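You operate a simulated robot arm through the tools that you are given. There is no shell and no other tool. Be economical: measure what you need, move in short steps, check, and stop when the job is done.

The job below is to be done with a simulated robot arm. You get a single attempt, and the scene is never put back.

JOB
Put one of the thumb screws from the desk top on the yellow striped plate. Then fetch the foam corner from the top of the parts stand and set it on the desk top. Then put the beaker with the green ring in the basin of the sink. Then put the grey cup from the top of the black cabinet on top of the white filter frame. Then take the beaker with the black ring and leave it on the top of the orange bench mat. Then push the upper black drawer shut. Then shut the lower black drawer. Then take the yellow filter cartridge from the upper shelf of the grey rack and leave it on top of the blue parcel. Then open the top parts drawer. Do these in the order given. Set down upright: beaker with the green ring, grey cup, beaker with the black ring, yellow filter cartridge.

Only the result counts: the job must be done as asked and must still hold three seconds after the hand-in. Knocking over, shifting, dropping, spilling or breaking anything else fails it.

ROBOT AND FRAMES
A 6-joint arm with a fingered hand on a trunk, on a base that drives. Base frame: it is fixed to the floor where the robot stands at the start and does not move with it; the origin is under the middle of the robot, x ahead of it, y to its left, z up. Lengths are in mm, angles in degrees, forces in N, time in s.
Its first joint turns from -166.0 to 166.0 degrees. Places, roughly: basin of the sink [100, -2100, 700]; beaker with the black ring [750, 2250, 500]; beaker with the green ring [-1000, -500, 500]; blue parcel (6x6x10 cm) [-3500, 3800, 1000]; desk top [500, 100, 800]; foam corner (7x7x7 cm) [-900, -500, 500]; grey cup (8x8x11 cm) [0, 3700, 900]; lower black drawer [-1600, -800, 600]; thumb screw (3x3x3 cm) [500, -500, 900]; top of the orange bench mat [-3900, 1300, 900]; top parts drawer [-2200, -2200, 1100]; upper black drawer [-1600, -800, 700]; white filter frame (15x9x15 cm) [100, 3900, 1000]; yellow filter cartridge (5x5x9 cm) [-2800, 3700, 1400]; yellow striped plate (6x6x2 cm) [600, 0, 900]. Payload 2.3 kg.
The TCP is the grasp point between the finger pads, 22 mm short of the fingertips. In the tool frame z runs along the fingers and y along their closing line. Largest opening 112 mm; the body of the gripper starts 60 mm behind the TCP. The gripper is a hand of 3 fingers: y runs from the thumb to the fingers, the wrist lies at [0, 0, -218] in the tool frame, and closing takes about 1.5 s.
Orientation is that of the tool frame in the base frame, as a unit quaternion [w, x, y, z]. With the fingers straight down and closing along the base's y, the tool's x points along the base's -x, its y along +y and its z along -z.

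CONTROLS
- The arm moves only by the tool apply_moves. Its argument "deltas" is a list of rows, each a list of 6 numbers: the shift along the base's x, y, z in units of 40 mm (1.0 is 40 mm), then the turn, a rotation vector about the base's x, y, z in units of 5 degrees (1.0 is 5 degrees). In form: [[tx, ty, tz, wx, wy, wz], ...]. A call has 1 to 20 rows; each row shifts and turns the commanded pose from where the row before left it. "gripper" is the finger opening in mm, from 0 to 112, set as the call begins (left out, the last holds). A call with a number of a shift or a turn outside -1 to 1 is refused whole. A row lasts 0.2 s, in which the tool goes at most 50 mm and 8.6 degrees; a call with a longer step from one row to the next is refused whole, and so is a gripper value outside its range. A pose out of reach is approached as far as the arm can. The call stops where the force on the tool passes 40 N (or 10 N more than at its start, if that is more) or the arm is blocked; 0.2 s more then pass. Each finger travels about 72 mm/s and halts on what it meets, pressing with about 21 N; the grip force reading is that of the motor and also rises with nothing between the fingers. The clock runs only during rows and for 0.2 s after the last one: add rows that do not move to give the fingers time. The reply holds the time, the measured pose of the TCP, the force on the tool along the base axes, the opening and the grip force, in the units named above and with some noise, with the torque about the TCP (base axes, N m) and any sound that the robot's microphone picked up, and new pictures: "views" is both (left out), scene, wrist or none.
- Cameras (640 x 400 px; columns grow to the right, rows downward): "scene" is now at [3.3, 128.2, 1566]; the picture's right is [-0.16, -0.99, 0.00], its down [-0.80, 0.13, -0.59] and it looks along [0.58, -0.09, -0.81] (base axes); focal length 256 px, centre (320, 200). "wrist" rides on the gripper at [66, 3, -80] in the tool frame; the picture's right is [-0.05, 1.00, 0.00], its down [-0.77, -0.04, -0.64] and it looks along [-0.64, -0.03, 0.77] (tool axes); focal length 275 px, centre (320, 200).
- raise_lower(by): slides the trunk up (or, below 0, down) by that many mm; the arm and the scene camera ride with it, the base frame stays. It gives what a move gives, with no picture.
- drive_base(legs): drives the robot by 1 to 6 legs, each [ahead, left, turn to the left] in mm, mm and degrees, along the robot's own axes; the way and the turn of a leg run together, so that a leg with both is an arc; at most 1500 mm and 180 degrees a leg. The arm and the cameras ride along, it lands a little off, and it stops where it bumps. It gives what a move gives, and a new picture of the scene camera.
- move_fingers(finger1, finger2, thumb_bend): sets how far each is bent, from 0 (flat) to 100 (curled in); at 30 the hand is open as for a grip, at 70 the pads meet at the TCP. One left out holds its place. A second passes; each finger stops where it meets its share of the squeeze, and holds until it gets a number again. A gripper value or a shape takes the hand back. It gives what a move gives, with no picture; readings hold the bend of each and the force on the fingers (four entries, about 0 where the hand has none), thumb and palm.
- hand_shape(shape): the hand has 3 fingers and takes this shape, open, in about a second: jaw (thumb against the fingers, like two jaws); tri (thumb and two fingers); tip (a fingertip pinch); poke (one finger out to press); point (the index stretched); flat (the hand flat); cup (the hand cupped); fist (a fist). The gripper value then closes the fingers along that shape, each until it touches; the sizes above hold for jaw. It gives what a move gives, with no picture.
- turn_head(pan, tilt): turns the head with the scene camera to pan (to the left, within 155 degrees either way) and tilt (down, from -29 to 69), counted from straight ahead of the robot. It gives what a move gives, and a new picture of the scene camera.
- pixel_to_xyz(camera, pixels): there is no depth. For up to 12 entries [column, row, z] of the newest picture of that camera ("zoom" is the newest enlarged one), the place [x, y] in the base frame at which the ray of that pixel passes the height z, good to about 3 mm, but the place of the scene camera against the robot may be out by one fixed shift of up to 12 mm in any direction. No time passes.
- zoom(camera, box): a new picture of the part [left, top, right, bottom] of that camera's present view, enlarged. No time passes.
- finish_job(): hands the job in; it is judged then, once.

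Go step by step. Measure first, check grasps and placings, and put right what went wrong. The budget is 145 turns and 260 pictures, counting those below and the enlarged ones. Unless the task says otherwise, let go and move clear before handing in, and close with one line.

The tools are called after "Emit:" as a command line: name --pt "numbers of a row" for each row, then --argument value for the rest, lists and objects as JSON in quotes. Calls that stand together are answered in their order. apply_moves: Moves the arm, as the interface text tells. Its arguments: {"type":"object","properties":{"deltas":{"type":"array"},"gripper":{"type":"number"},"views":{"type":"string","enum":["both","scene","wrist","none"]}},"required":["deltas"]} The other tools are called the same way: raise_lower (by) slides the trunk up or down; hand_shape (shape) gives the hand a shape; move_fingers (finger1, finger2, thumb_bend) moves the fingers one by one; drive_base (legs) drives the base; turn_head (pan, tilt) turns the head that bears the scene camera; pixel_to_xyz (camera, pixels) gives the place at which the rays of pixels pass given heights; zoom (camera, box) takes an enlarged picture of a part of a camera's view; finish_job () hands the job in.

At the start:

```text
t: 0.0
tool_pos: [271.6, 110.6, 1128.2]
tcp_rot: [0.0, 0.001, 1.0, -0.001]
contact_force: [1.0, -0.4, 0.0]
wrist_torque: [0.03, 0.0, -0.01]
finger_gap: 111.9
grasp_force: 0.0
shape: jaw
bend: [30.0, 30.0, 30.0]
finger forces: [0.0, 0.0, 0.0, 0.0, 0.1, 0.0]
trunk travel left (down, up): [-500.0, 90.0]
robot x, y, heading: [-0.6, 0.9, -0.1]
head pan, tilt: [-9.0, 54.2]
```

scene: 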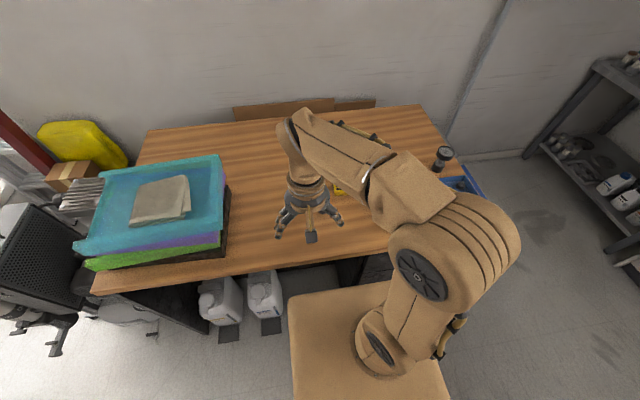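
wrist: 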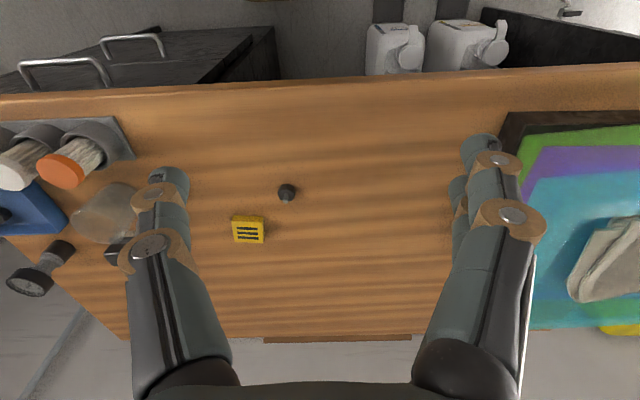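

The wrist view shows the yellow plate near (248,229) and a small dark knob at (287,192), with a blue tray at the left edge. I'll zoom in and measure.

Emit:
zoom --camera "wrist" --box '[0, 120, 320, 320]'

Emit:
turn_head --pan -35 --tilt 45

Emit:
pixel_to_xyz --camera "wrist" --pixels '[[287, 192, 800], [287, 192, 820], [248, 229, 820], [105, 215, 820], [320, 85, 800], [20, 210, 830], [40, 270, 830]]'

```text
2.00 times, centred on (160, 220) of wrist
```

zoom: 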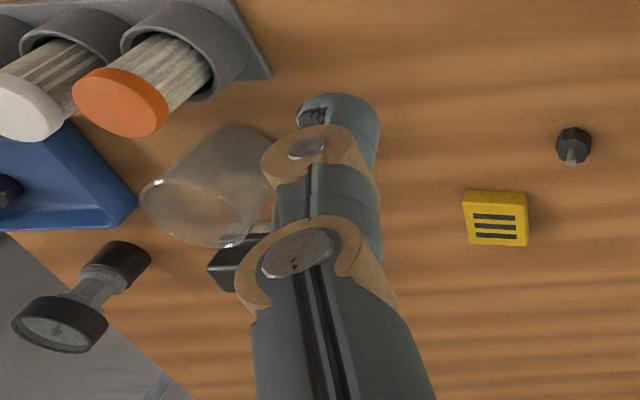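

```text
t: 0.9
tool_pos: [270.3, 110.7, 1126.9]
tcp_rot: [0.0, 0.001, 1.0, 0.001]
contact_force: [0.0, -0.1, 0.1]
wrist_torque: [-0.03, 0.02, -0.04]
finger_gap: 111.8
grasp_force: 0.0
shape: jaw
bend: [30.0, 30.0, 30.0]
finger forces: [0.0, 0.0, 0.0, 0.1, 0.0, 0.0]
trunk travel left (down, up): [-500.0, 90.0]
robot x, y, heading: [0.8, -0.4, 0.1]
head pan, tilt: [-35.0, 45.0]
```

scene: 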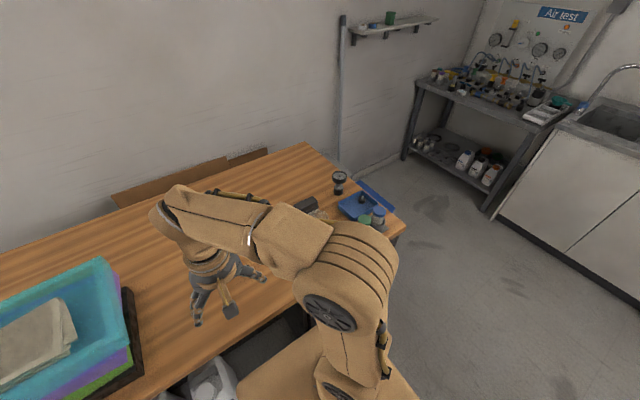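

```text
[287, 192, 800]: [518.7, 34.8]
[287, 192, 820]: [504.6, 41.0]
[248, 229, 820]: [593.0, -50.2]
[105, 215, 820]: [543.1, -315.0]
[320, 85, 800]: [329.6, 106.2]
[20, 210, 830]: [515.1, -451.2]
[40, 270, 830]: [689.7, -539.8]
```

The dark knob at wrist (287,192) looks like a thumb screw lying on the bare desk. I'll zoom on it and the tray item to confirm they match.

Emit:
zoom --camera "wrist" --box '[220, 160, 316, 256]'

Emit:
zoom --camera "scene" --box '[300, 160, 420, 240]'

Emit:
pixel_to_xyz --camera "scene" --pixels '[[400, 225, 840], [305, 145, 840], [240, 380, 840]]'

```text
4.17 times, centred on (268, 208) of wrist
```

zoom: 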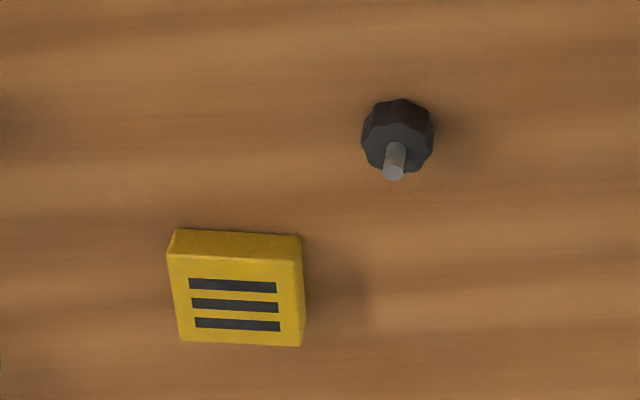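

```text
5.00 times, centred on (360, 200) of scene
```

zoom: 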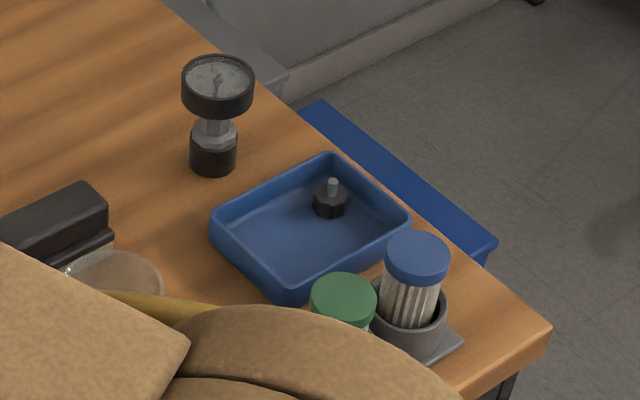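

```text
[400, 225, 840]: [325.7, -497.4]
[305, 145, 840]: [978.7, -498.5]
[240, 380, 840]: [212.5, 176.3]
```

Both are matching thumb screws; the one on bare wood at about x 505, y 40 is easier. I'll test how far the arm reaches forward with the tool down.

Emit:
apply_moves --pt "0.8 -0.5 -0.8 0 0 0" --pt "0.8 -0.5 -0.8 0 0 0" --pt "0.8 -0.5 -0.8 0 0 0" --pt "0.8 -0.5 -0.8 0 0 0" --pt "0 0 0 0 0 0" --pt "0 0 0 0 0 0"

```text
t: 2.3
tool_pos: [396.9, 26.7, 997.7]
tcp_rot: [0.0, 0.001, 1.0, -0.001]
contact_force: [0.4, 0.2, 0.0]
wrist_torque: [0.0, -0.03, -0.02]
finger_gap: 111.7
grasp_force: 0.1
shape: jaw
bend: [30.0, 30.0, 30.0]
finger forces: [0.0, 0.1, 0.0, 0.0, 0.0, 0.0]
trunk travel left (down, up): [-500.0, 90.0]
robot x, y, heading: [0.9, -2.0, 0.1]
head pan, tilt: [-35.0, 45.0]
```

scene: 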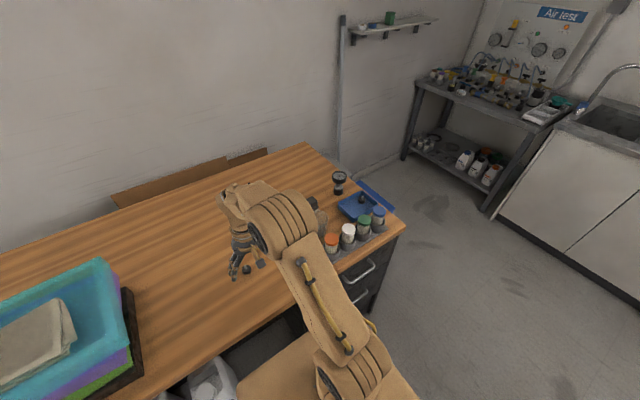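
wrist: 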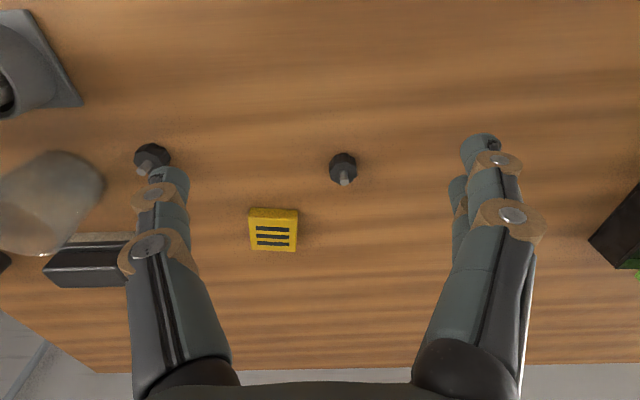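

The arm reached x=397 without trouble, and the screw is now at (343,168), with the plate at (273,230). I'll triangulate.

Emit:
pixel_to_xyz --camera "wrist" --pixels '[[343, 164, 800], [343, 164, 850], [343, 164, 830], [273, 235, 830], [273, 235, 850], [152, 155, 850]]'

Emit:
pixel_to_xyz --camera "scene" --pixels '[[247, 270, 830], [247, 270, 850]]'

```text
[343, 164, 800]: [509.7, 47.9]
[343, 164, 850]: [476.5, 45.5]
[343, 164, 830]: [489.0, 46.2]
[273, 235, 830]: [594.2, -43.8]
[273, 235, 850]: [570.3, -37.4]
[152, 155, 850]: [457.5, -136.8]
```

```text
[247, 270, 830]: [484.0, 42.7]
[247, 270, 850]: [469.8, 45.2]
```

The screw is near (485,46) and about z 838. I'll move above it at z≈920, narrow the fingers and look again.

Emit:
apply_moves --pt "0.55 0.12 -0.5 0 0 0" --pt "0.55 0.12 -0.5 0 0 0" --pt "0.55 0.12 -0.5 0 0 0" --pt "0.55 0.12 -0.4 0 0 0" --pt "0 0 0 0 0 0" --pt "0 0 0 0 0 0" --gripper 70

```text
t: 3.7
tool_pos: [485.4, 48.3, 923.2]
tcp_rot: [0.0, 0.002, 1.0, 0.001]
contact_force: [-0.2, -0.1, 0.1]
wrist_torque: [0.0, -0.03, -0.01]
finger_gap: 70.2
grasp_force: 0.1
shape: jaw
bend: [71.0, 71.0, 69.0]
finger forces: [0.0, 0.0, 0.1, 0.0, 0.0, 0.0]
trunk travel left (down, up): [-500.0, 90.0]
robot x, y, heading: [0.0, 3.1, 0.1]
head pan, tilt: [-35.0, 45.0]
```

scene: 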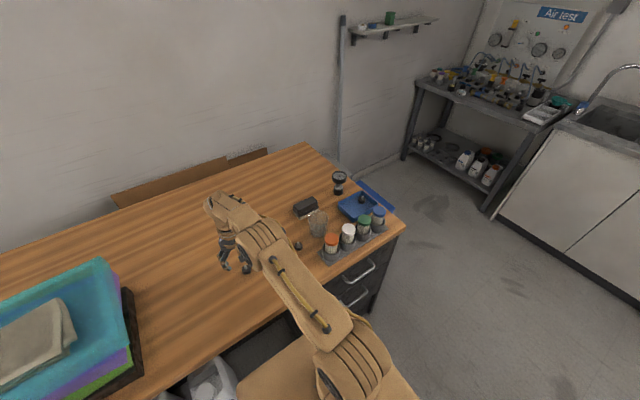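
wrist: 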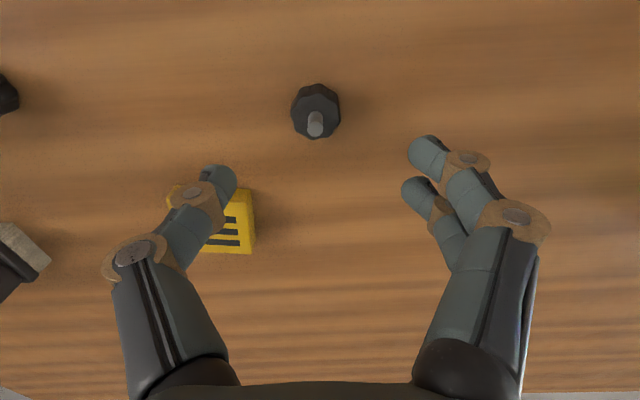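

The screw head centre is now near (316,105); I'll measure against the known approach.

Emit:
pixel_to_xyz --camera "wrist" --pixels '[[316, 106, 820], [316, 106, 830], [316, 106, 840], [316, 106, 850], [233, 225, 840], [233, 225, 850], [251, 252, 840]]'

```text
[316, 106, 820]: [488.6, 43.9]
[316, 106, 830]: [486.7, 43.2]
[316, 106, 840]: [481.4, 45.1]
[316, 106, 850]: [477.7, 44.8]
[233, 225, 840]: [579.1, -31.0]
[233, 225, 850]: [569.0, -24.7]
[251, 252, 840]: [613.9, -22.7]
```

The screw lies at about (483,45). I'll go down partway to z≈862 with a look.

Emit:
apply_moves --pt "-0.05 -0.08 -0.5 0 0 0" --pt "0 0 -0.5 0 0 0" --pt "0 0 -0.5 0 0 0" --pt "0 0 0 0 0 0" --gripper 60 --views "wrist"

```text
t: 4.7
tool_pos: [483.8, 44.7, 865.4]
tcp_rot: [0.005, 0.001, 1.0, 0.001]
contact_force: [7.0, 0.8, 32.9]
wrist_torque: [0.48, -0.1, -0.12]
finger_gap: 59.8
grasp_force: 0.1
shape: jaw
bend: [74.0, 74.0, 70.0]
finger forces: [12.2, 10.9, 0.0, 0.0, 10.3, 0.0]
trunk travel left (down, up): [-500.0, 90.0]
robot x, y, heading: [-1.7, 1.9, 0.3]
head pan, tilt: [-35.0, 45.0]
```

wrist: 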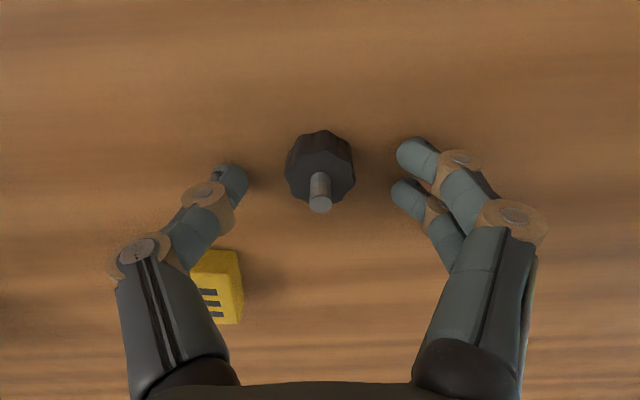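

Fingertips touch the desk at TCP z 865, so the desk top is near z 844. I'll back up 4 mm, shift x by −3, and close.

Emit:
apply_moves --pt "0 0 0.15 0 0 0" --pt "-0.1 0 0 0 0 0" --pt "0 0 0 0 0 0" --views "none"

Emit:
pixel_to_xyz --camera "wrist" --pixels '[[322, 165, 855], [322, 165, 865]]'

```text
t: 5.5
tool_pos: [480.1, 46.7, 867.6]
tcp_rot: [-0.001, 0.001, 1.0, 0.0]
contact_force: [-0.1, 0.1, -0.1]
wrist_torque: [0.01, -0.02, 0.01]
finger_gap: 59.9
grasp_force: 0.1
shape: jaw
bend: [72.0, 72.0, 70.0]
finger forces: [0.1, 0.0, 0.1, 0.1, 0.0, 0.0]
trunk travel left (down, up): [-500.0, 90.0]
robot x, y, heading: [-2.2, -1.2, 0.1]
head pan, tilt: [-35.0, 45.0]
```

```text
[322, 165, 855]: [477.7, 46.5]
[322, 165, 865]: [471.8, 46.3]
```

Aligned at about (478,46); I'll close the fingers.

Emit:
apply_moves --pt "-0.05 0 0 0 0 0" --pt "0 0 0 0 0 0" --pt "0 0 0 0 0 0" --pt "0 0 0 0 0 0" --pt "0 0 0 0 0 0" --pt "0 0 0 0 0 0" --gripper 0 --views "wrist"

```text
t: 6.9
tool_pos: [479.8, 46.1, 869.1]
tcp_rot: [0.0, 0.001, 1.0, -0.001]
contact_force: [0.0, 0.7, -0.3]
wrist_torque: [0.04, 0.01, 0.01]
finger_gap: 19.2
grasp_force: 21.2
shape: jaw
bend: [73.0, 73.0, 70.0]
finger forces: [9.5, 9.7, 0.1, 0.1, 18.8, 0.0]
trunk travel left (down, up): [-500.0, 90.0]
robot x, y, heading: [3.7, 2.5, 0.2]
head pan, tilt: [-35.0, 45.0]
```

wrist: 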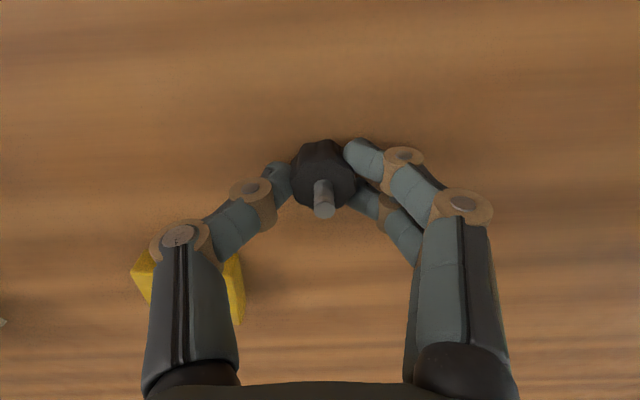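

The screw is held. I'll lift 60 mm and check.

Emit:
apply_moves --pt "0 0 0.5 0 0 0" --pt "0 0 0.5 0 0 0" --pt "0 0 0.5 0 0 0" --pt "0 0 0.3 0 0 0" --pt "0 -0.5 0 0 0 0" --pt "0 0 0 0 0 0" --views "wrist"

```text
t: 8.3
tool_pos: [478.9, 24.1, 940.8]
tcp_rot: [0.001, 0.001, 1.0, 0.0]
contact_force: [-0.8, -0.8, 0.5]
wrist_torque: [0.03, -0.02, -0.01]
finger_gap: 19.3
grasp_force: 20.9
shape: jaw
bend: [73.0, 73.0, 70.0]
finger forces: [9.9, 10.1, 0.0, 0.0, 18.8, 0.0]
trunk travel left (down, up): [-500.0, 90.0]
robot x, y, heading: [-0.9, 0.4, -0.1]
head pan, tilt: [-35.0, 45.0]
```

wrist: 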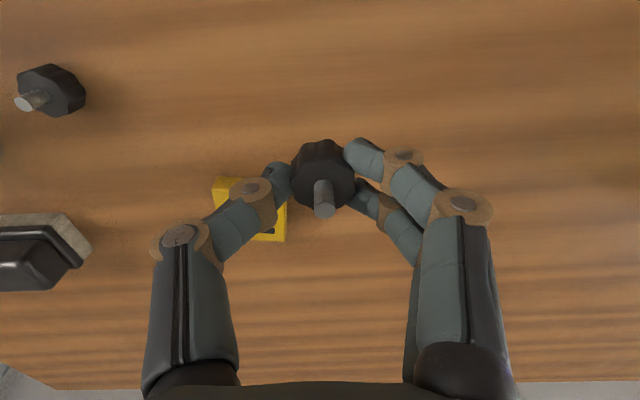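

The screw is held and lifted; the plate corners are at (284,241) and (214,185). I'll locate them.

Emit:
pixel_to_xyz --camera "wrist" --pixels '[[284, 241, 864], [214, 186, 864], [285, 242, 859], [214, 186, 859]]'

```text
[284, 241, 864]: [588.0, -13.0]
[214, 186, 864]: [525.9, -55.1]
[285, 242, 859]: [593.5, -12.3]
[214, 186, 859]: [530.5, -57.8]
```

Plate centre is about (557,−35). I'll move above and lower to just over it.

Emit:
apply_moves --pt "0.65 -0.49 0 0 0 0" --pt "0.65 -0.49 0 0 0 0" --pt "0.65 -0.49 0 0 0 0" --pt "0 0 -0.4 0 0 0" --pt "0 0 -0.4 0 0 0" --pt "0 0 -0.2 0 0 0" --pt "0 0 0 0 0 0" --views "wrist"

```text
t: 9.9
tool_pos: [501.2, -24.7, 901.5]
tcp_rot: [0.0, 0.001, 1.0, 0.0]
contact_force: [0.3, -0.7, -0.5]
wrist_torque: [-0.01, 0.0, -0.02]
finger_gap: 18.8
grasp_force: 21.0
shape: jaw
bend: [73.0, 73.0, 70.0]
finger forces: [10.0, 10.3, 0.0, 0.0, 18.7, 0.0]
out of reach, approached as far as the arm can: row 2, 3
trunk travel left (down, up): [-500.0, 90.0]
robot x, y, heading: [2.1, -2.6, 0.2]
head pan, tilt: [-35.0, 45.0]
```

wrist: 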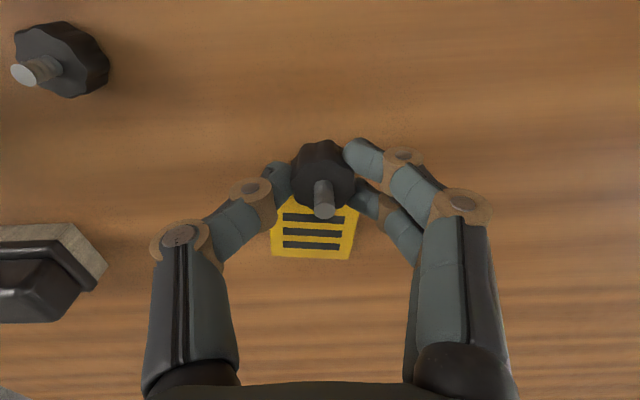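

Arm limit is x≈501 here, so the base must come ahead a little. I'll raise the arm, measure the plate, and drive ahead 55 mm.

Emit:
pixel_to_xyz --camera "wrist" --pixels '[[271, 255, 864], [350, 260, 864], [312, 218, 864], [312, 245, 864]]'

Emit:
apply_moves --pt "0 0 0.7 0 0 0" --pt "0 0 0.6 0 0 0" --views "none"

Emit:
drive_base --legs '[[55, 0, 0]]'

```text
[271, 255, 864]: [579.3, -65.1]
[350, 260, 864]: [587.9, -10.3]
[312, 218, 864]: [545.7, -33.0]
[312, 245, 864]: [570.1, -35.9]
```

```text
t: 10.5
tool_pos: [503.2, -26.1, 953.8]
tcp_rot: [0.0, 0.001, 1.0, 0.001]
contact_force: [-0.1, 0.2, 0.4]
wrist_torque: [-0.01, -0.01, -0.01]
finger_gap: 19.0
grasp_force: 21.0
shape: jaw
bend: [73.0, 73.0, 70.0]
finger forces: [10.2, 10.5, 0.0, 0.0, 18.7, 0.1]
trunk travel left (down, up): [-500.0, 90.0]
robot x, y, heading: [-1.6, -2.1, 0.1]
head pan, tilt: [-35.0, 45.0]
```

```text
t: 11.4
tool_pos: [557.8, -24.2, 953.2]
tcp_rot: [-0.001, 0.0, 1.0, 0.0]
contact_force: [-1.0, -0.2, 0.4]
wrist_torque: [0.0, 0.02, -0.01]
finger_gap: 18.8
grasp_force: 21.4
shape: jaw
bend: [73.0, 73.0, 70.0]
finger forces: [10.2, 10.4, 0.1, 0.1, 18.7, 0.0]
trunk travel left (down, up): [-500.0, 90.0]
robot x, y, heading: [53.0, -2.0, 0.1]
head pan, tilt: [-35.0, 45.0]
```

scene: 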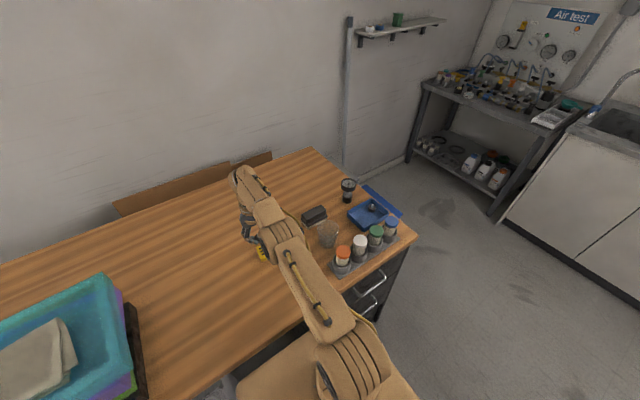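

TCP is at (558,−24) and the plate centre at (554,−37). I'll shift and lower to z≈893.

Emit:
apply_moves --pt "-0.05 -0.3 -0.4 0 0 0" --pt "0 0 -0.5 0 0 0" --pt "0 0 -0.5 0 0 0" --pt "0 0 -0.08 0 0 0" --pt "0 0 0 0 0 0" --views "wrist"

```text
t: 12.7
tool_pos: [554.0, -37.0, 894.9]
tcp_rot: [0.0, 0.0, 1.0, 0.0]
contact_force: [0.6, 0.6, -0.3]
wrist_torque: [0.03, 0.0, 0.0]
finger_gap: 19.0
grasp_force: 21.2
shape: jaw
bend: [73.0, 73.0, 70.0]
finger forces: [10.3, 10.5, 0.0, 0.1, 18.8, 0.0]
trunk travel left (down, up): [-500.0, 90.0]
robot x, y, heading: [54.1, 3.5, 0.2]
head pan, tilt: [-35.0, 45.0]
```

wrist: 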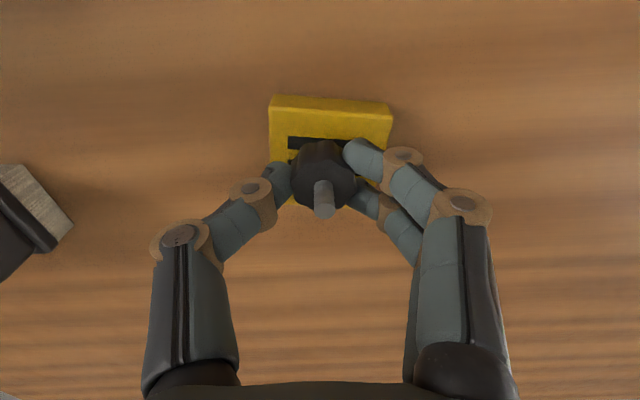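

The plate's front edge is at rows 105–113; I'll check centering before lowering.

Emit:
pixel_to_xyz --camera "wrist" --pixels '[[270, 107, 864], [391, 115, 864], [292, 204, 864], [323, 178, 882]]'

Emit:
zoom --camera "wrist" --box '[230, 80, 430, 240]'

```text
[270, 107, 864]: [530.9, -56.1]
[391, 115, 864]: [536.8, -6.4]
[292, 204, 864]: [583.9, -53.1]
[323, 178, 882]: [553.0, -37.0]
```

```text
2.50 times, centred on (330, 160) of wrist
```

zoom: 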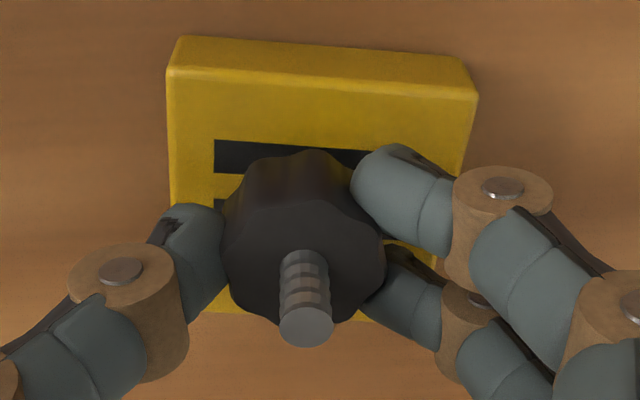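

The plate centre is about (558,−32), so I'll nudge +5,+4 and lower until contact.

Emit:
apply_moves --pt "0.12 0.1 0 0 0 0" --pt "0 0 -0.06 0 0 0" --pt "0 0 -0.06 0 0 0" --pt "0 0 0 0 0 0" --views "none"

```text
t: 13.7
tool_pos: [555.3, -33.5, 891.2]
tcp_rot: [0.0, 0.0, 1.0, 0.001]
contact_force: [0.4, -0.6, 0.0]
wrist_torque: [0.04, -0.01, -0.02]
finger_gap: 19.0
grasp_force: 21.4
shape: jaw
bend: [73.0, 73.0, 70.0]
finger forces: [10.2, 10.5, 0.1, 0.0, 18.6, 0.0]
trunk travel left (down, up): [-500.0, 90.0]
robot x, y, heading: [52.2, -0.8, -0.1]
head pan, tilt: [-35.0, 45.0]
```

Emit:
apply_moves --pt "0 0 -0.05 0 0 0" --pt "0 0 -0.05 0 0 0" --pt "0 0 0 0 0 0" --views "none"

```text
t: 14.4
tool_pos: [555.6, -32.5, 888.8]
tcp_rot: [0.0, 0.0, 1.0, 0.0]
contact_force: [0.4, -0.3, -0.5]
wrist_torque: [0.02, -0.01, 0.0]
finger_gap: 19.0
grasp_force: 20.9
shape: jaw
bend: [73.0, 73.0, 70.0]
finger forces: [10.3, 10.6, 0.0, 0.1, 18.7, 0.1]
out of reach, approached as far as the arm can: row 1
trunk travel left (down, up): [-500.0, 90.0]
robot x, y, heading: [54.7, -0.6, 0.4]
head pan, tilt: [-35.0, 45.0]
```

I'm at the arm's edge of reach, so I'll lower with the trunk by 3 mm.

Emit:
raise_lower --by -3

```text
t: 15.0
tool_pos: [556.3, -31.6, 886.2]
tcp_rot: [0.001, 0.0, 1.0, 0.0]
contact_force: [0.7, -0.4, 2.6]
wrist_torque: [0.02, -0.02, 0.01]
finger_gap: 19.2
grasp_force: 20.8
shape: jaw
bend: [73.0, 73.0, 70.0]
finger forces: [10.8, 11.0, 0.1, 0.0, 19.6, 0.0]
trunk travel left (down, up): [-497.0, 93.0]
robot x, y, heading: [54.5, -3.8, 0.1]
head pan, tilt: [-35.0, 45.0]
```

Light contact (2.6 N): the screw rests on the plate. I'll open gently and rise.

Emit:
apply_moves --pt "0 0 0 0 0 0" --pt "0 0 0 0 0 0" --pt "0 0 0 0 0 0" --pt "0 0 0 0 0 0" --gripper 60 --views "none"

Emit:
raise_lower --by 90

Emit:
zoom --camera "wrist" --box '[120, 50, 520, 300]'

```text
t: 16.0
tool_pos: [556.5, -32.2, 884.9]
tcp_rot: [0.0, 0.0, 1.0, 0.0]
contact_force: [-0.4, 1.0, 0.7]
wrist_torque: [0.02, 0.0, -0.02]
finger_gap: 59.2
grasp_force: 0.0
shape: jaw
bend: [72.0, 72.0, 70.0]
finger forces: [0.0, 0.1, 0.0, 0.0, 0.1, 0.0]
trunk travel left (down, up): [-497.0, 93.0]
robot x, y, heading: [54.6, 3.2, -0.1]
head pan, tilt: [-35.0, 45.0]
```

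```text
t: 17.2
tool_pos: [556.4, -33.3, 976.6]
tcp_rot: [0.0, -0.001, 1.0, -0.001]
contact_force: [-0.4, -0.1, 0.1]
wrist_torque: [0.03, -0.04, 0.03]
finger_gap: 59.4
grasp_force: 0.1
shape: jaw
bend: [72.0, 72.0, 70.0]
finger forces: [0.0, 0.0, 0.1, 0.1, 0.0, 0.0]
trunk travel left (down, up): [-587.0, 3.0]
robot x, y, heading: [55.1, 0.4, -0.2]
head pan, tilt: [-35.0, 45.0]
```

```text
1.60 times, centred on (320, 175) of wrist
```

zoom: 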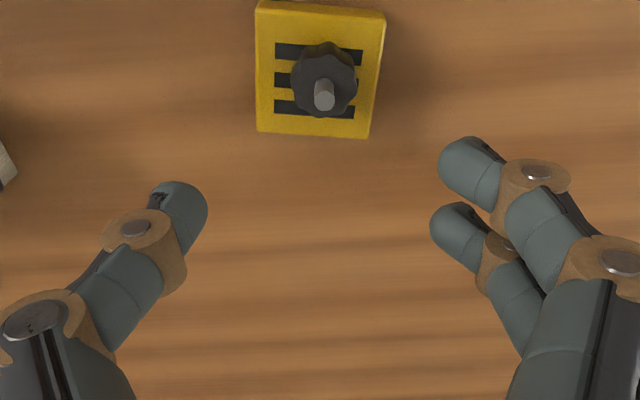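

The screw sits well on the plate. I'll retract the arm toward home and look backward for the parts stand.

Emit:
apply_moves --pt "-0.5 0 0.9 0 0 0" --pt "-0.8 0 0.8 0 0 0" --pt "-0.8 0 0.8 0 0 0" --pt "-0.8 0 0.8 0 0 0" --pt "-0.9 0 0.6 0 0 0" --pt "-0.9 0 0 0 0 0" --pt "-0.8 0 0 0 0 0" --pt "0 0 0 0 0 0" --gripper 112 --views "none"

Emit:
turn_head --pan -150 --tilt 35

Emit:
turn_head --pan 150 --tilt 35

Emit:
turn_head --pan 70 --tilt 30

```text
t: 19.0
tool_pos: [336.7, -31.4, 1131.4]
tcp_rot: [0.001, 0.0, 1.0, 0.0]
contact_force: [-0.4, -0.5, -0.1]
wrist_torque: [0.01, 0.01, -0.01]
finger_gap: 112.1
grasp_force: 0.1
shape: jaw
bend: [30.0, 30.0, 30.0]
finger forces: [0.1, 0.0, 0.0, 0.0, 0.0, 0.1]
trunk travel left (down, up): [-587.0, 3.0]
robot x, y, heading: [54.3, -2.3, 0.2]
head pan, tilt: [-35.0, 45.0]
```

```text
t: 21.0
tool_pos: [336.5, -30.1, 1132.9]
tcp_rot: [-0.001, 0.0, 1.0, 0.0]
contact_force: [-0.2, 0.0, 0.3]
wrist_torque: [0.04, 0.0, -0.01]
finger_gap: 111.7
grasp_force: 0.1
shape: jaw
bend: [30.0, 30.0, 30.0]
finger forces: [0.0, 0.0, 0.0, 0.0, 0.0, 0.0]
trunk travel left (down, up): [-587.0, 3.0]
robot x, y, heading: [56.8, 0.2, 0.1]
head pan, tilt: [-150.0, 35.0]
```

scene: 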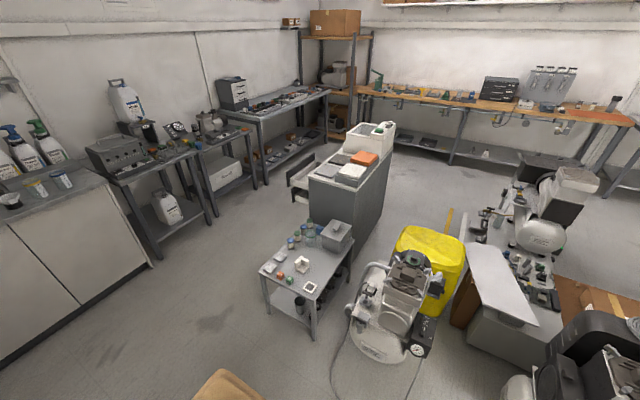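

```text
t: 25.1
tool_pos: [336.3, -30.5, 1131.3]
tcp_rot: [-0.001, 0.001, 1.0, -0.001]
contact_force: [-0.2, 0.0, -0.5]
wrist_torque: [0.0, 0.01, -0.03]
finger_gap: 111.8
grasp_force: 0.0
shape: jaw
bend: [30.0, 30.0, 30.0]
finger forces: [0.0, 0.0, 0.0, 0.0, 0.1, 0.0]
trunk travel left (down, up): [-587.0, 3.0]
robot x, y, heading: [53.3, 3.4, 0.1]
head pan, tilt: [150.0, 35.0]
```

scene: 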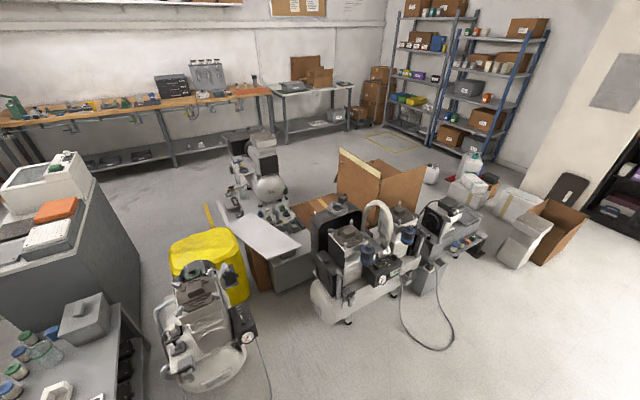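

```text
t: 26.6
tool_pos: [336.8, -31.2, 1133.0]
tcp_rot: [0.0, 0.0, 1.0, 0.0]
contact_force: [-0.1, 0.5, 0.5]
wrist_torque: [0.01, -0.01, -0.01]
finger_gap: 111.8
grasp_force: 0.1
shape: jaw
bend: [30.0, 30.0, 30.0]
finger forces: [0.0, 0.1, 0.0, 0.0, 0.0, 0.1]
trunk travel left (down, up): [-587.0, 3.0]
robot x, y, heading: [55.1, 0.3, 0.0]
head pan, tilt: [70.0, 30.0]
```

scene: 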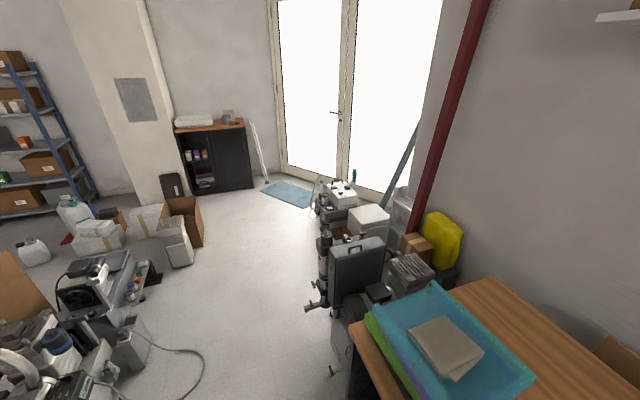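

The parts stand is the small table at (310,270) of the pan −150 view. I'll look there and zoom.

Emit:
turn_head --pan -152 --tilt 45

Emit:
zoom --camera "scene" --box '[240, 130, 440, 290]'

```text
t: 29.8
tool_pos: [337.4, -31.8, 1132.6]
tcp_rot: [0.0, 0.0, 1.0, 0.0]
contact_force: [0.1, -0.8, 0.2]
wrist_torque: [0.0, 0.03, 0.01]
finger_gap: 111.8
grasp_force: 0.1
shape: jaw
bend: [30.0, 30.0, 30.0]
finger forces: [0.1, 0.0, 0.0, 0.1, 0.0, 0.1]
trunk travel left (down, up): [-587.0, 3.0]
robot x, y, heading: [56.0, -2.2, -0.0]
head pan, tilt: [-152.0, 45.0]
```

scene: 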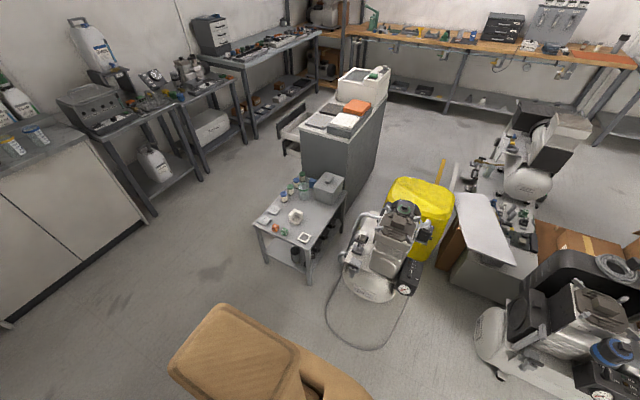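

```text
2.50 times, centred on (340, 210) of scene
```

zoom: 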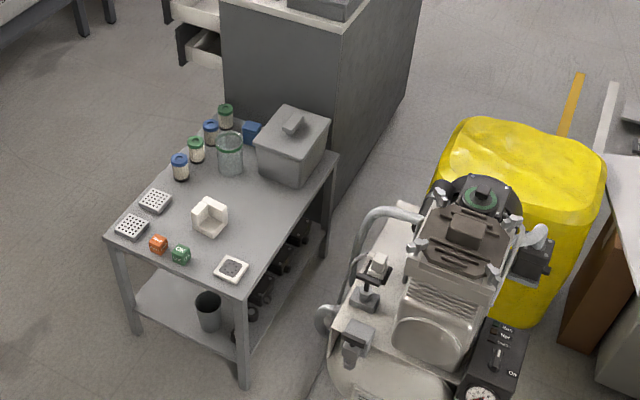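

Foam corner at zoom (210,217), green-ring beaker at (230,155). I'll measure these and the stand's corners.

Emit:
pixel_to_xyz --camera "zoom" --pixels '[[210, 235, 470], [230, 172, 470], [107, 236, 460], [240, 275, 460], [340, 158, 460], [225, 108, 460], [400, 100, 0], [345, 195, 0], [300, 400, 0], [180, 60, 500], [230, 68, 450], [240, 388, 0]]'

Emit:
pixel_to_xyz --camera "scene" --pixels '[[330, 330, 0], [150, 215, 0], [120, 230, 0], [283, 150, 450], [300, 190, 0]]'

```text
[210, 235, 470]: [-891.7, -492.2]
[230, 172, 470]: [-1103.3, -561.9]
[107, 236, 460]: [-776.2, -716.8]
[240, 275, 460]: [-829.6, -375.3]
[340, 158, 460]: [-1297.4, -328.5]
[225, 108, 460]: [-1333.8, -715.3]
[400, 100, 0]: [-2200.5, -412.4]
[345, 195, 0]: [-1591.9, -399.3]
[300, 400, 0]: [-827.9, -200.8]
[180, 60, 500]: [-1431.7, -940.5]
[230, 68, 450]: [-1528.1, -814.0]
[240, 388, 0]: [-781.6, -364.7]
```

```text
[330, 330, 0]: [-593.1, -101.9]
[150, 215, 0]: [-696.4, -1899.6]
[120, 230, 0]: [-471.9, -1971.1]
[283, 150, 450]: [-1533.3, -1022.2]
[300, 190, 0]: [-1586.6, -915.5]
```

Foam is near (−865,−475), stand top about z 510. I'll back off from the desk, move right, turn round and come up in front of the stand.

Emit:
drive_base --legs '[[-300, 0, 0], [0, -475, 0], [0, 0, -180]]'

Emit:
turn_head --pan 0 --tilt 50

```text
t: 41.7
tool_pos: [-527.7, -433.7, 1133.1]
tcp_rot: [0.0, 1.0, -0.022, 0.0]
contact_force: [0.2, 0.2, 0.1]
wrist_torque: [-0.03, -0.01, -0.02]
finger_gap: 112.3
grasp_force: 0.0
shape: jaw
bend: [30.0, 30.0, 30.0]
finger forces: [0.0, 0.0, 0.1, 0.0, 0.0, 0.0]
trunk travel left (down, up): [-587.0, 3.0]
robot x, y, heading: [-243.2, -474.2, 177.8]
head pan, tilt: [-152.0, 45.0]
```

scene: 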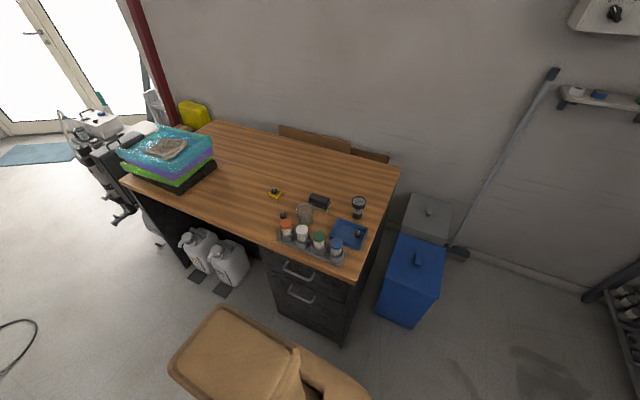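

```text
t: 44.1
tool_pos: [-527.5, -433.4, 1132.5]
tcp_rot: [0.0, 1.0, -0.022, 0.0]
contact_force: [-0.2, -0.5, -0.2]
wrist_torque: [0.02, 0.01, 0.04]
finger_gap: 112.0
grasp_force: 0.1
shape: jaw
bend: [30.0, 30.0, 30.0]
finger forces: [0.0, 0.0, 0.0, 0.0, 0.1, 0.0]
trunk travel left (down, up): [-587.0, 3.0]
robot x, y, heading: [-248.8, -477.1, 177.7]
head pan, tilt: [0.0, 50.0]
```

scene: 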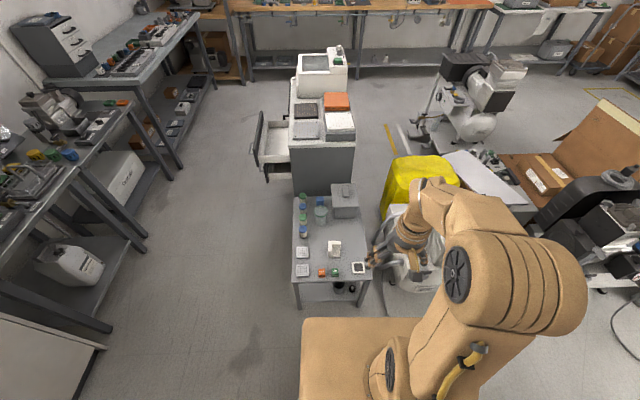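

The stand is in front now, with the foam at about (334,247). I'll zoom and measure.

Emit:
zoom --camera "scene" --box '[280, 170, 380, 310]'

Emit:
pixel_to_xyz --camera "scene" --pixels '[[334, 255, 510], [334, 255, 480], [320, 222, 510], [295, 281, 510], [370, 279, 510], [299, 306, 0], [362, 306, 0], [355, 320, 0], [345, 187, 800], [292, 193, 0], [355, 193, 0], [355, 145, 650]]'

```text
2.86 times, centred on (330, 240) of scene
```

zoom: 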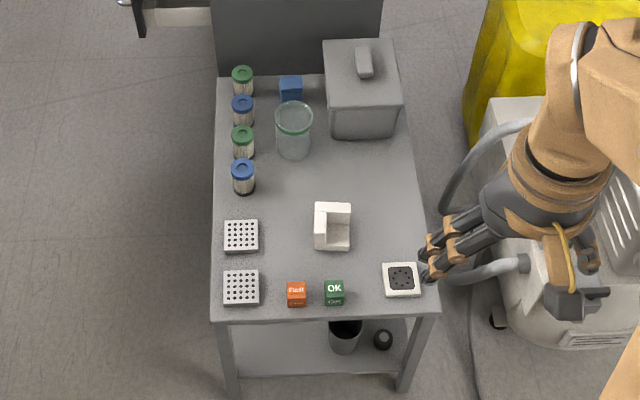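

```text
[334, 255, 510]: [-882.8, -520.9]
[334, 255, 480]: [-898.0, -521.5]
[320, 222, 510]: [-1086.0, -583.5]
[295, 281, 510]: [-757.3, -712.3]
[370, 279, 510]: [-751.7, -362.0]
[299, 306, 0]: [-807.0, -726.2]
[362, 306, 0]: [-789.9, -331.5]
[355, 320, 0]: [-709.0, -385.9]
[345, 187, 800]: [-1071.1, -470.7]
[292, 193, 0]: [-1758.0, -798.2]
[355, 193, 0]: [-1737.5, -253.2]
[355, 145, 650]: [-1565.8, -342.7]
```

Foam is near (−883,−521), its walls at the left and rear. I'll drive ahead 195 mm, lower the trunk 250 mm and look with the wrist camera.

Emit:
drive_base --legs '[[195, 0, 2]]'

Emit:
raise_lower --by -270

Emit:
apply_moves --pt "-0.8 -0.8 0 0 0 0" --pt "-0.8 -0.8 0 0 0 0" --pt "0 0 0 0 0 0" --views "wrist"

```text
t: 45.6
tool_pos: [-726.0, -436.9, 1131.4]
tcp_rot: [0.0, 1.0, -0.004, 0.001]
contact_force: [-0.8, -0.5, -0.2]
wrist_torque: [-0.01, 0.01, -0.01]
finger_gap: 111.7
grasp_force: 0.1
shape: jaw
bend: [30.0, 30.0, 30.0]
finger forces: [0.0, 0.0, 0.0, 0.0, 0.1, 0.1]
trunk travel left (down, up): [-587.0, 3.0]
robot x, y, heading: [-442.9, -469.5, 179.5]
head pan, tilt: [0.0, 50.0]
```

scene: 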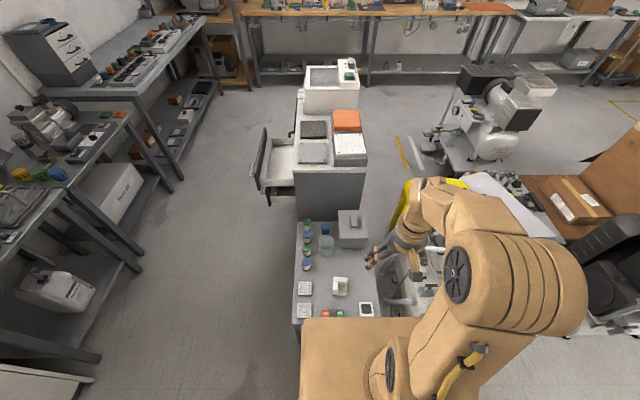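

```text
t: 48.4
tool_pos: [-725.8, -438.1, 861.9]
tcp_rot: [0.0, 1.0, -0.005, 0.001]
contact_force: [-0.7, 0.3, 1.8]
wrist_torque: [-0.01, -0.02, -0.01]
finger_gap: 111.7
grasp_force: 0.1
shape: jaw
bend: [30.0, 30.0, 30.0]
finger forces: [0.1, 0.0, 0.1, 0.0, 0.1, 0.0]
trunk travel left (down, up): [-317.0, 273.0]
robot x, y, heading: [-440.7, -467.8, 179.5]
head pan, tilt: [0.0, 50.0]
```

```text
t: 49.2
tool_pos: [-789.3, -500.5, 862.5]
tcp_rot: [0.0, 1.0, -0.004, -0.001]
contact_force: [0.6, 0.4, 0.1]
wrist_torque: [0.0, 0.01, 0.01]
finger_gap: 111.8
grasp_force: 0.0
shape: jaw
bend: [30.0, 30.0, 30.0]
finger forces: [0.0, 0.0, 0.1, 0.1, 0.1, 0.0]
trunk travel left (down, up): [-317.0, 273.0]
robot x, y, heading: [-443.8, -469.9, 179.7]
head pan, tilt: [0.0, 50.0]
```

wrist: 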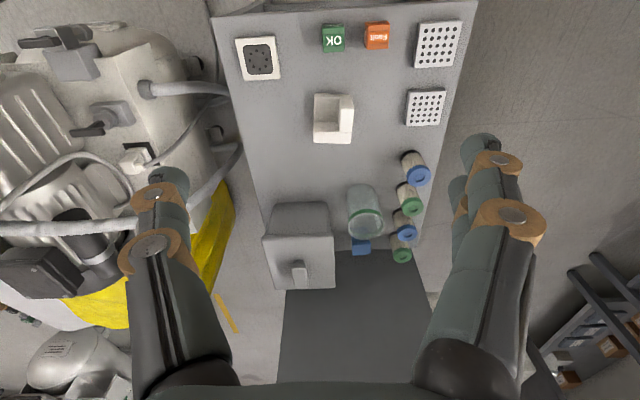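

The foam is at (333,118), its right-hand wall at (346,115). I'll measure it at plausible heights.

Emit:
pixel_to_xyz --camera "wrist" --pixels '[[347, 115, 580], [347, 115, 560], [333, 138, 580], [333, 138, 560], [316, 97, 510], [316, 97, 490]]'

Emit:
zoom --camera "wrist" --box '[280, 70, 420, 170]'

```text
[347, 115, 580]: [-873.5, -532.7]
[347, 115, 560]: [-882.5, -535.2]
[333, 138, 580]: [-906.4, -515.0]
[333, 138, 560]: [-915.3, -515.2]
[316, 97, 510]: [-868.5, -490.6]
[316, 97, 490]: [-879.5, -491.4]
```

```text
4.00 times, centred on (350, 120) of wrist
```

zoom: 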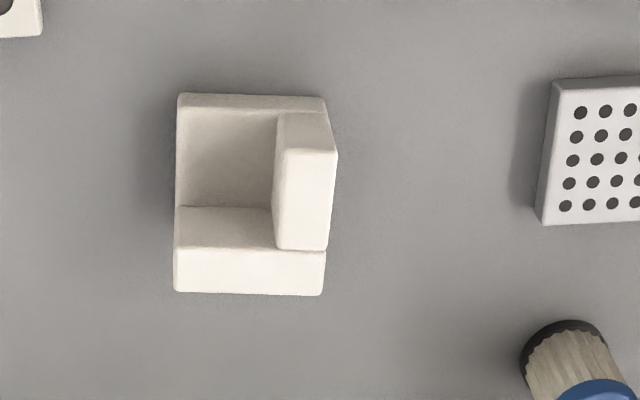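

The right wall is about 18 mm thick, centred near (−878,−533). I'll move above it with a 60 mm opening and look closer.

Emit:
apply_moves --pt "-0.8 -0.4 -0.8 0 0 0" --pt "-0.8 -0.4 -0.8 0 0 0" --pt "-0.4 0 -0.8 0 0 0" --pt "0 0 -0.8 0 0 0" --pt "0 0 -0.8 0 0 0" --pt "0 0 -0.8 0 0 0" --pt "0 0 0 0 0 0" --gripper 66 --views "wrist"

```text
t: 50.8
tool_pos: [-869.5, -533.7, 671.6]
tcp_rot: [0.001, 1.0, -0.004, 0.0]
contact_force: [0.2, -0.4, 0.3]
wrist_torque: [0.01, 0.01, -0.01]
finger_gap: 66.4
grasp_force: 0.1
shape: jaw
bend: [71.0, 71.0, 71.0]
finger forces: [0.0, 0.1, 0.0, 0.0, 0.0, 0.0]
trunk travel left (down, up): [-317.0, 273.0]
robot x, y, heading: [-443.8, -472.1, 179.3]
head pan, tilt: [0.0, 50.0]
```

wrist: 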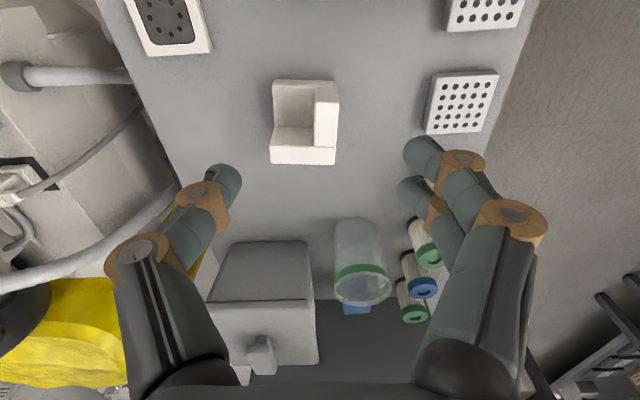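

The wall top is now around (326,124). I'll triangulate against the earlier view.

Emit:
pixel_to_xyz --camera "wrist" --pixels '[[326, 124, 580], [326, 124, 560], [326, 124, 540], [304, 155, 560], [304, 155, 540], [270, 163, 500], [337, 163, 500]]'

Emit:
zoom --camera "wrist" --box '[240, 60, 380, 180]'

```text
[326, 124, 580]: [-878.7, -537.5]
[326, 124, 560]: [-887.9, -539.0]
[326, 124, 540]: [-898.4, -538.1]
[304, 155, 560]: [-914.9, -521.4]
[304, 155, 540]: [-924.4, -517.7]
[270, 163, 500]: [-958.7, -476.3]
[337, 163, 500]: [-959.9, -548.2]
```

```text
3.33 times, centred on (310, 120) of wrist
```

zoom: 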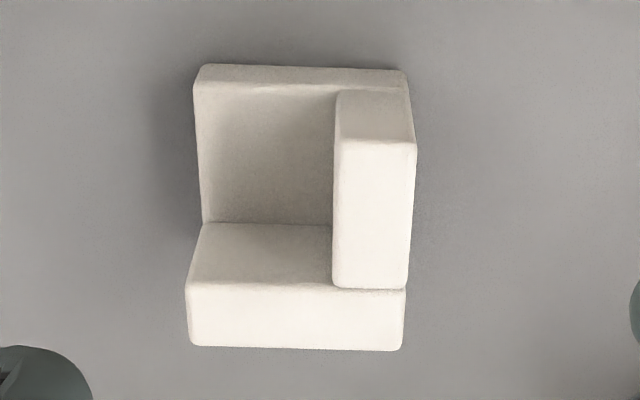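

I'll target x −866, y −538 (thumb inside the corner, fingers outside the wall) and descend to z≈600.

Emit:
apply_moves --pt "0.08 -0.1 -0.8 0 0 0" --pt "0 0 -0.9 0 0 0" --pt "0 0 0 0 0 0" --gripper 60 --views "wrist"

```text
t: 51.6
tool_pos: [-868.5, -536.7, 602.9]
tcp_rot: [0.0, 1.0, -0.004, 0.0]
contact_force: [-0.2, -0.1, 0.2]
wrist_torque: [0.05, 0.01, -0.02]
finger_gap: 60.5
grasp_force: 0.0
shape: jaw
bend: [72.0, 72.0, 70.0]
finger forces: [0.0, 0.0, 0.1, 0.0, 0.1, 0.0]
trunk travel left (down, up): [-317.0, 273.0]
robot x, y, heading: [-444.0, -473.8, 179.6]
head pan, tilt: [0.0, 50.0]
```

wrist: 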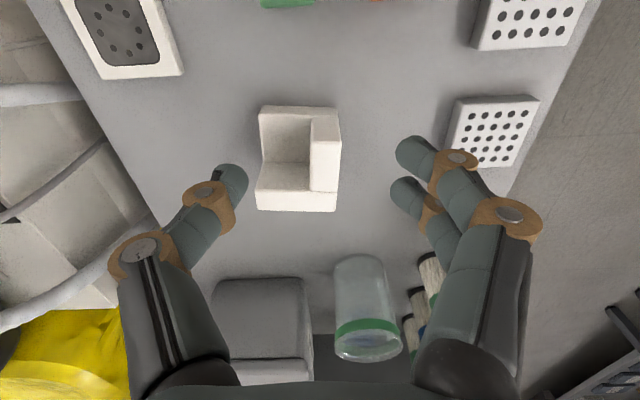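

I'll triangulate again with wall top now at (324,165).

Emit:
pixel_to_xyz --camera "wrist" --pixels '[[324, 165, 580], [324, 165, 560], [324, 165, 540], [324, 165, 520], [298, 175, 540], [298, 175, 520], [310, 205, 500]]'

```text
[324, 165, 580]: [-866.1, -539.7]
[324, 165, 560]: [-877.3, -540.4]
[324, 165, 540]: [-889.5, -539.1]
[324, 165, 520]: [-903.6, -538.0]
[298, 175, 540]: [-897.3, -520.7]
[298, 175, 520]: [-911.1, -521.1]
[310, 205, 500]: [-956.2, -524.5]
```

The rays converge near z≈510 for the wall top (stand top about 445), wall centre near (−912,−538). I'll shift over and lower by the trunk 70 mm.

Emit:
apply_moves --pt "-0.6 0 0 0 0 0" --pt "-0.5 0 0 0 0 0" --pt "0 0 0 0 0 0" --views "none"

Emit:
raise_lower --by -65

Emit:
zoom --camera "wrist" --box '[100, 60, 560, 350]'

```text
t: 52.4
tool_pos: [-912.5, -537.0, 601.5]
tcp_rot: [0.001, 1.0, -0.004, 0.001]
contact_force: [0.2, 0.6, 0.6]
wrist_torque: [0.03, 0.02, 0.0]
finger_gap: 60.7
grasp_force: 0.0
shape: jaw
bend: [72.0, 72.0, 70.0]
finger forces: [0.0, 0.0, 0.0, 0.1, 0.0, 0.0]
trunk travel left (down, up): [-317.0, 273.0]
robot x, y, heading: [-441.9, -473.7, 179.6]
head pan, tilt: [0.0, 50.0]
```

```text
t: 53.4
tool_pos: [-911.2, -536.0, 536.5]
tcp_rot: [0.0, 1.0, -0.005, -0.001]
contact_force: [0.1, 0.4, 0.1]
wrist_torque: [-0.02, 0.02, 0.0]
finger_gap: 61.0
grasp_force: 0.1
shape: jaw
bend: [72.0, 72.0, 70.0]
finger forces: [0.0, 0.0, 0.0, 0.0, 0.0, 0.0]
trunk travel left (down, up): [-252.0, 338.0]
robot x, y, heading: [-447.7, -472.0, 179.6]
head pan, tilt: [0.0, 50.0]
```

```text
1.38 times, centred on (330, 205) of wrist
```

zoom: 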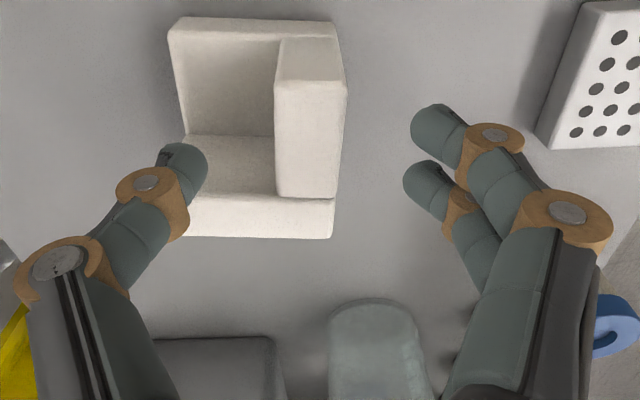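

Wall top centre is now at full-frame (321,161); measuring.

Emit:
pixel_to_xyz --camera "wrist" --pixels '[[321, 161, 515], [321, 161, 505], [321, 118, 510], [321, 203, 510], [321, 231, 510], [299, 150, 510]]'

```text
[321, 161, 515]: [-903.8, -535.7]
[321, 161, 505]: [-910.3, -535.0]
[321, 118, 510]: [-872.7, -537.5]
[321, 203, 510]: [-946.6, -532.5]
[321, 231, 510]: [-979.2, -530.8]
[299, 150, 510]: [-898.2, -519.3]
```

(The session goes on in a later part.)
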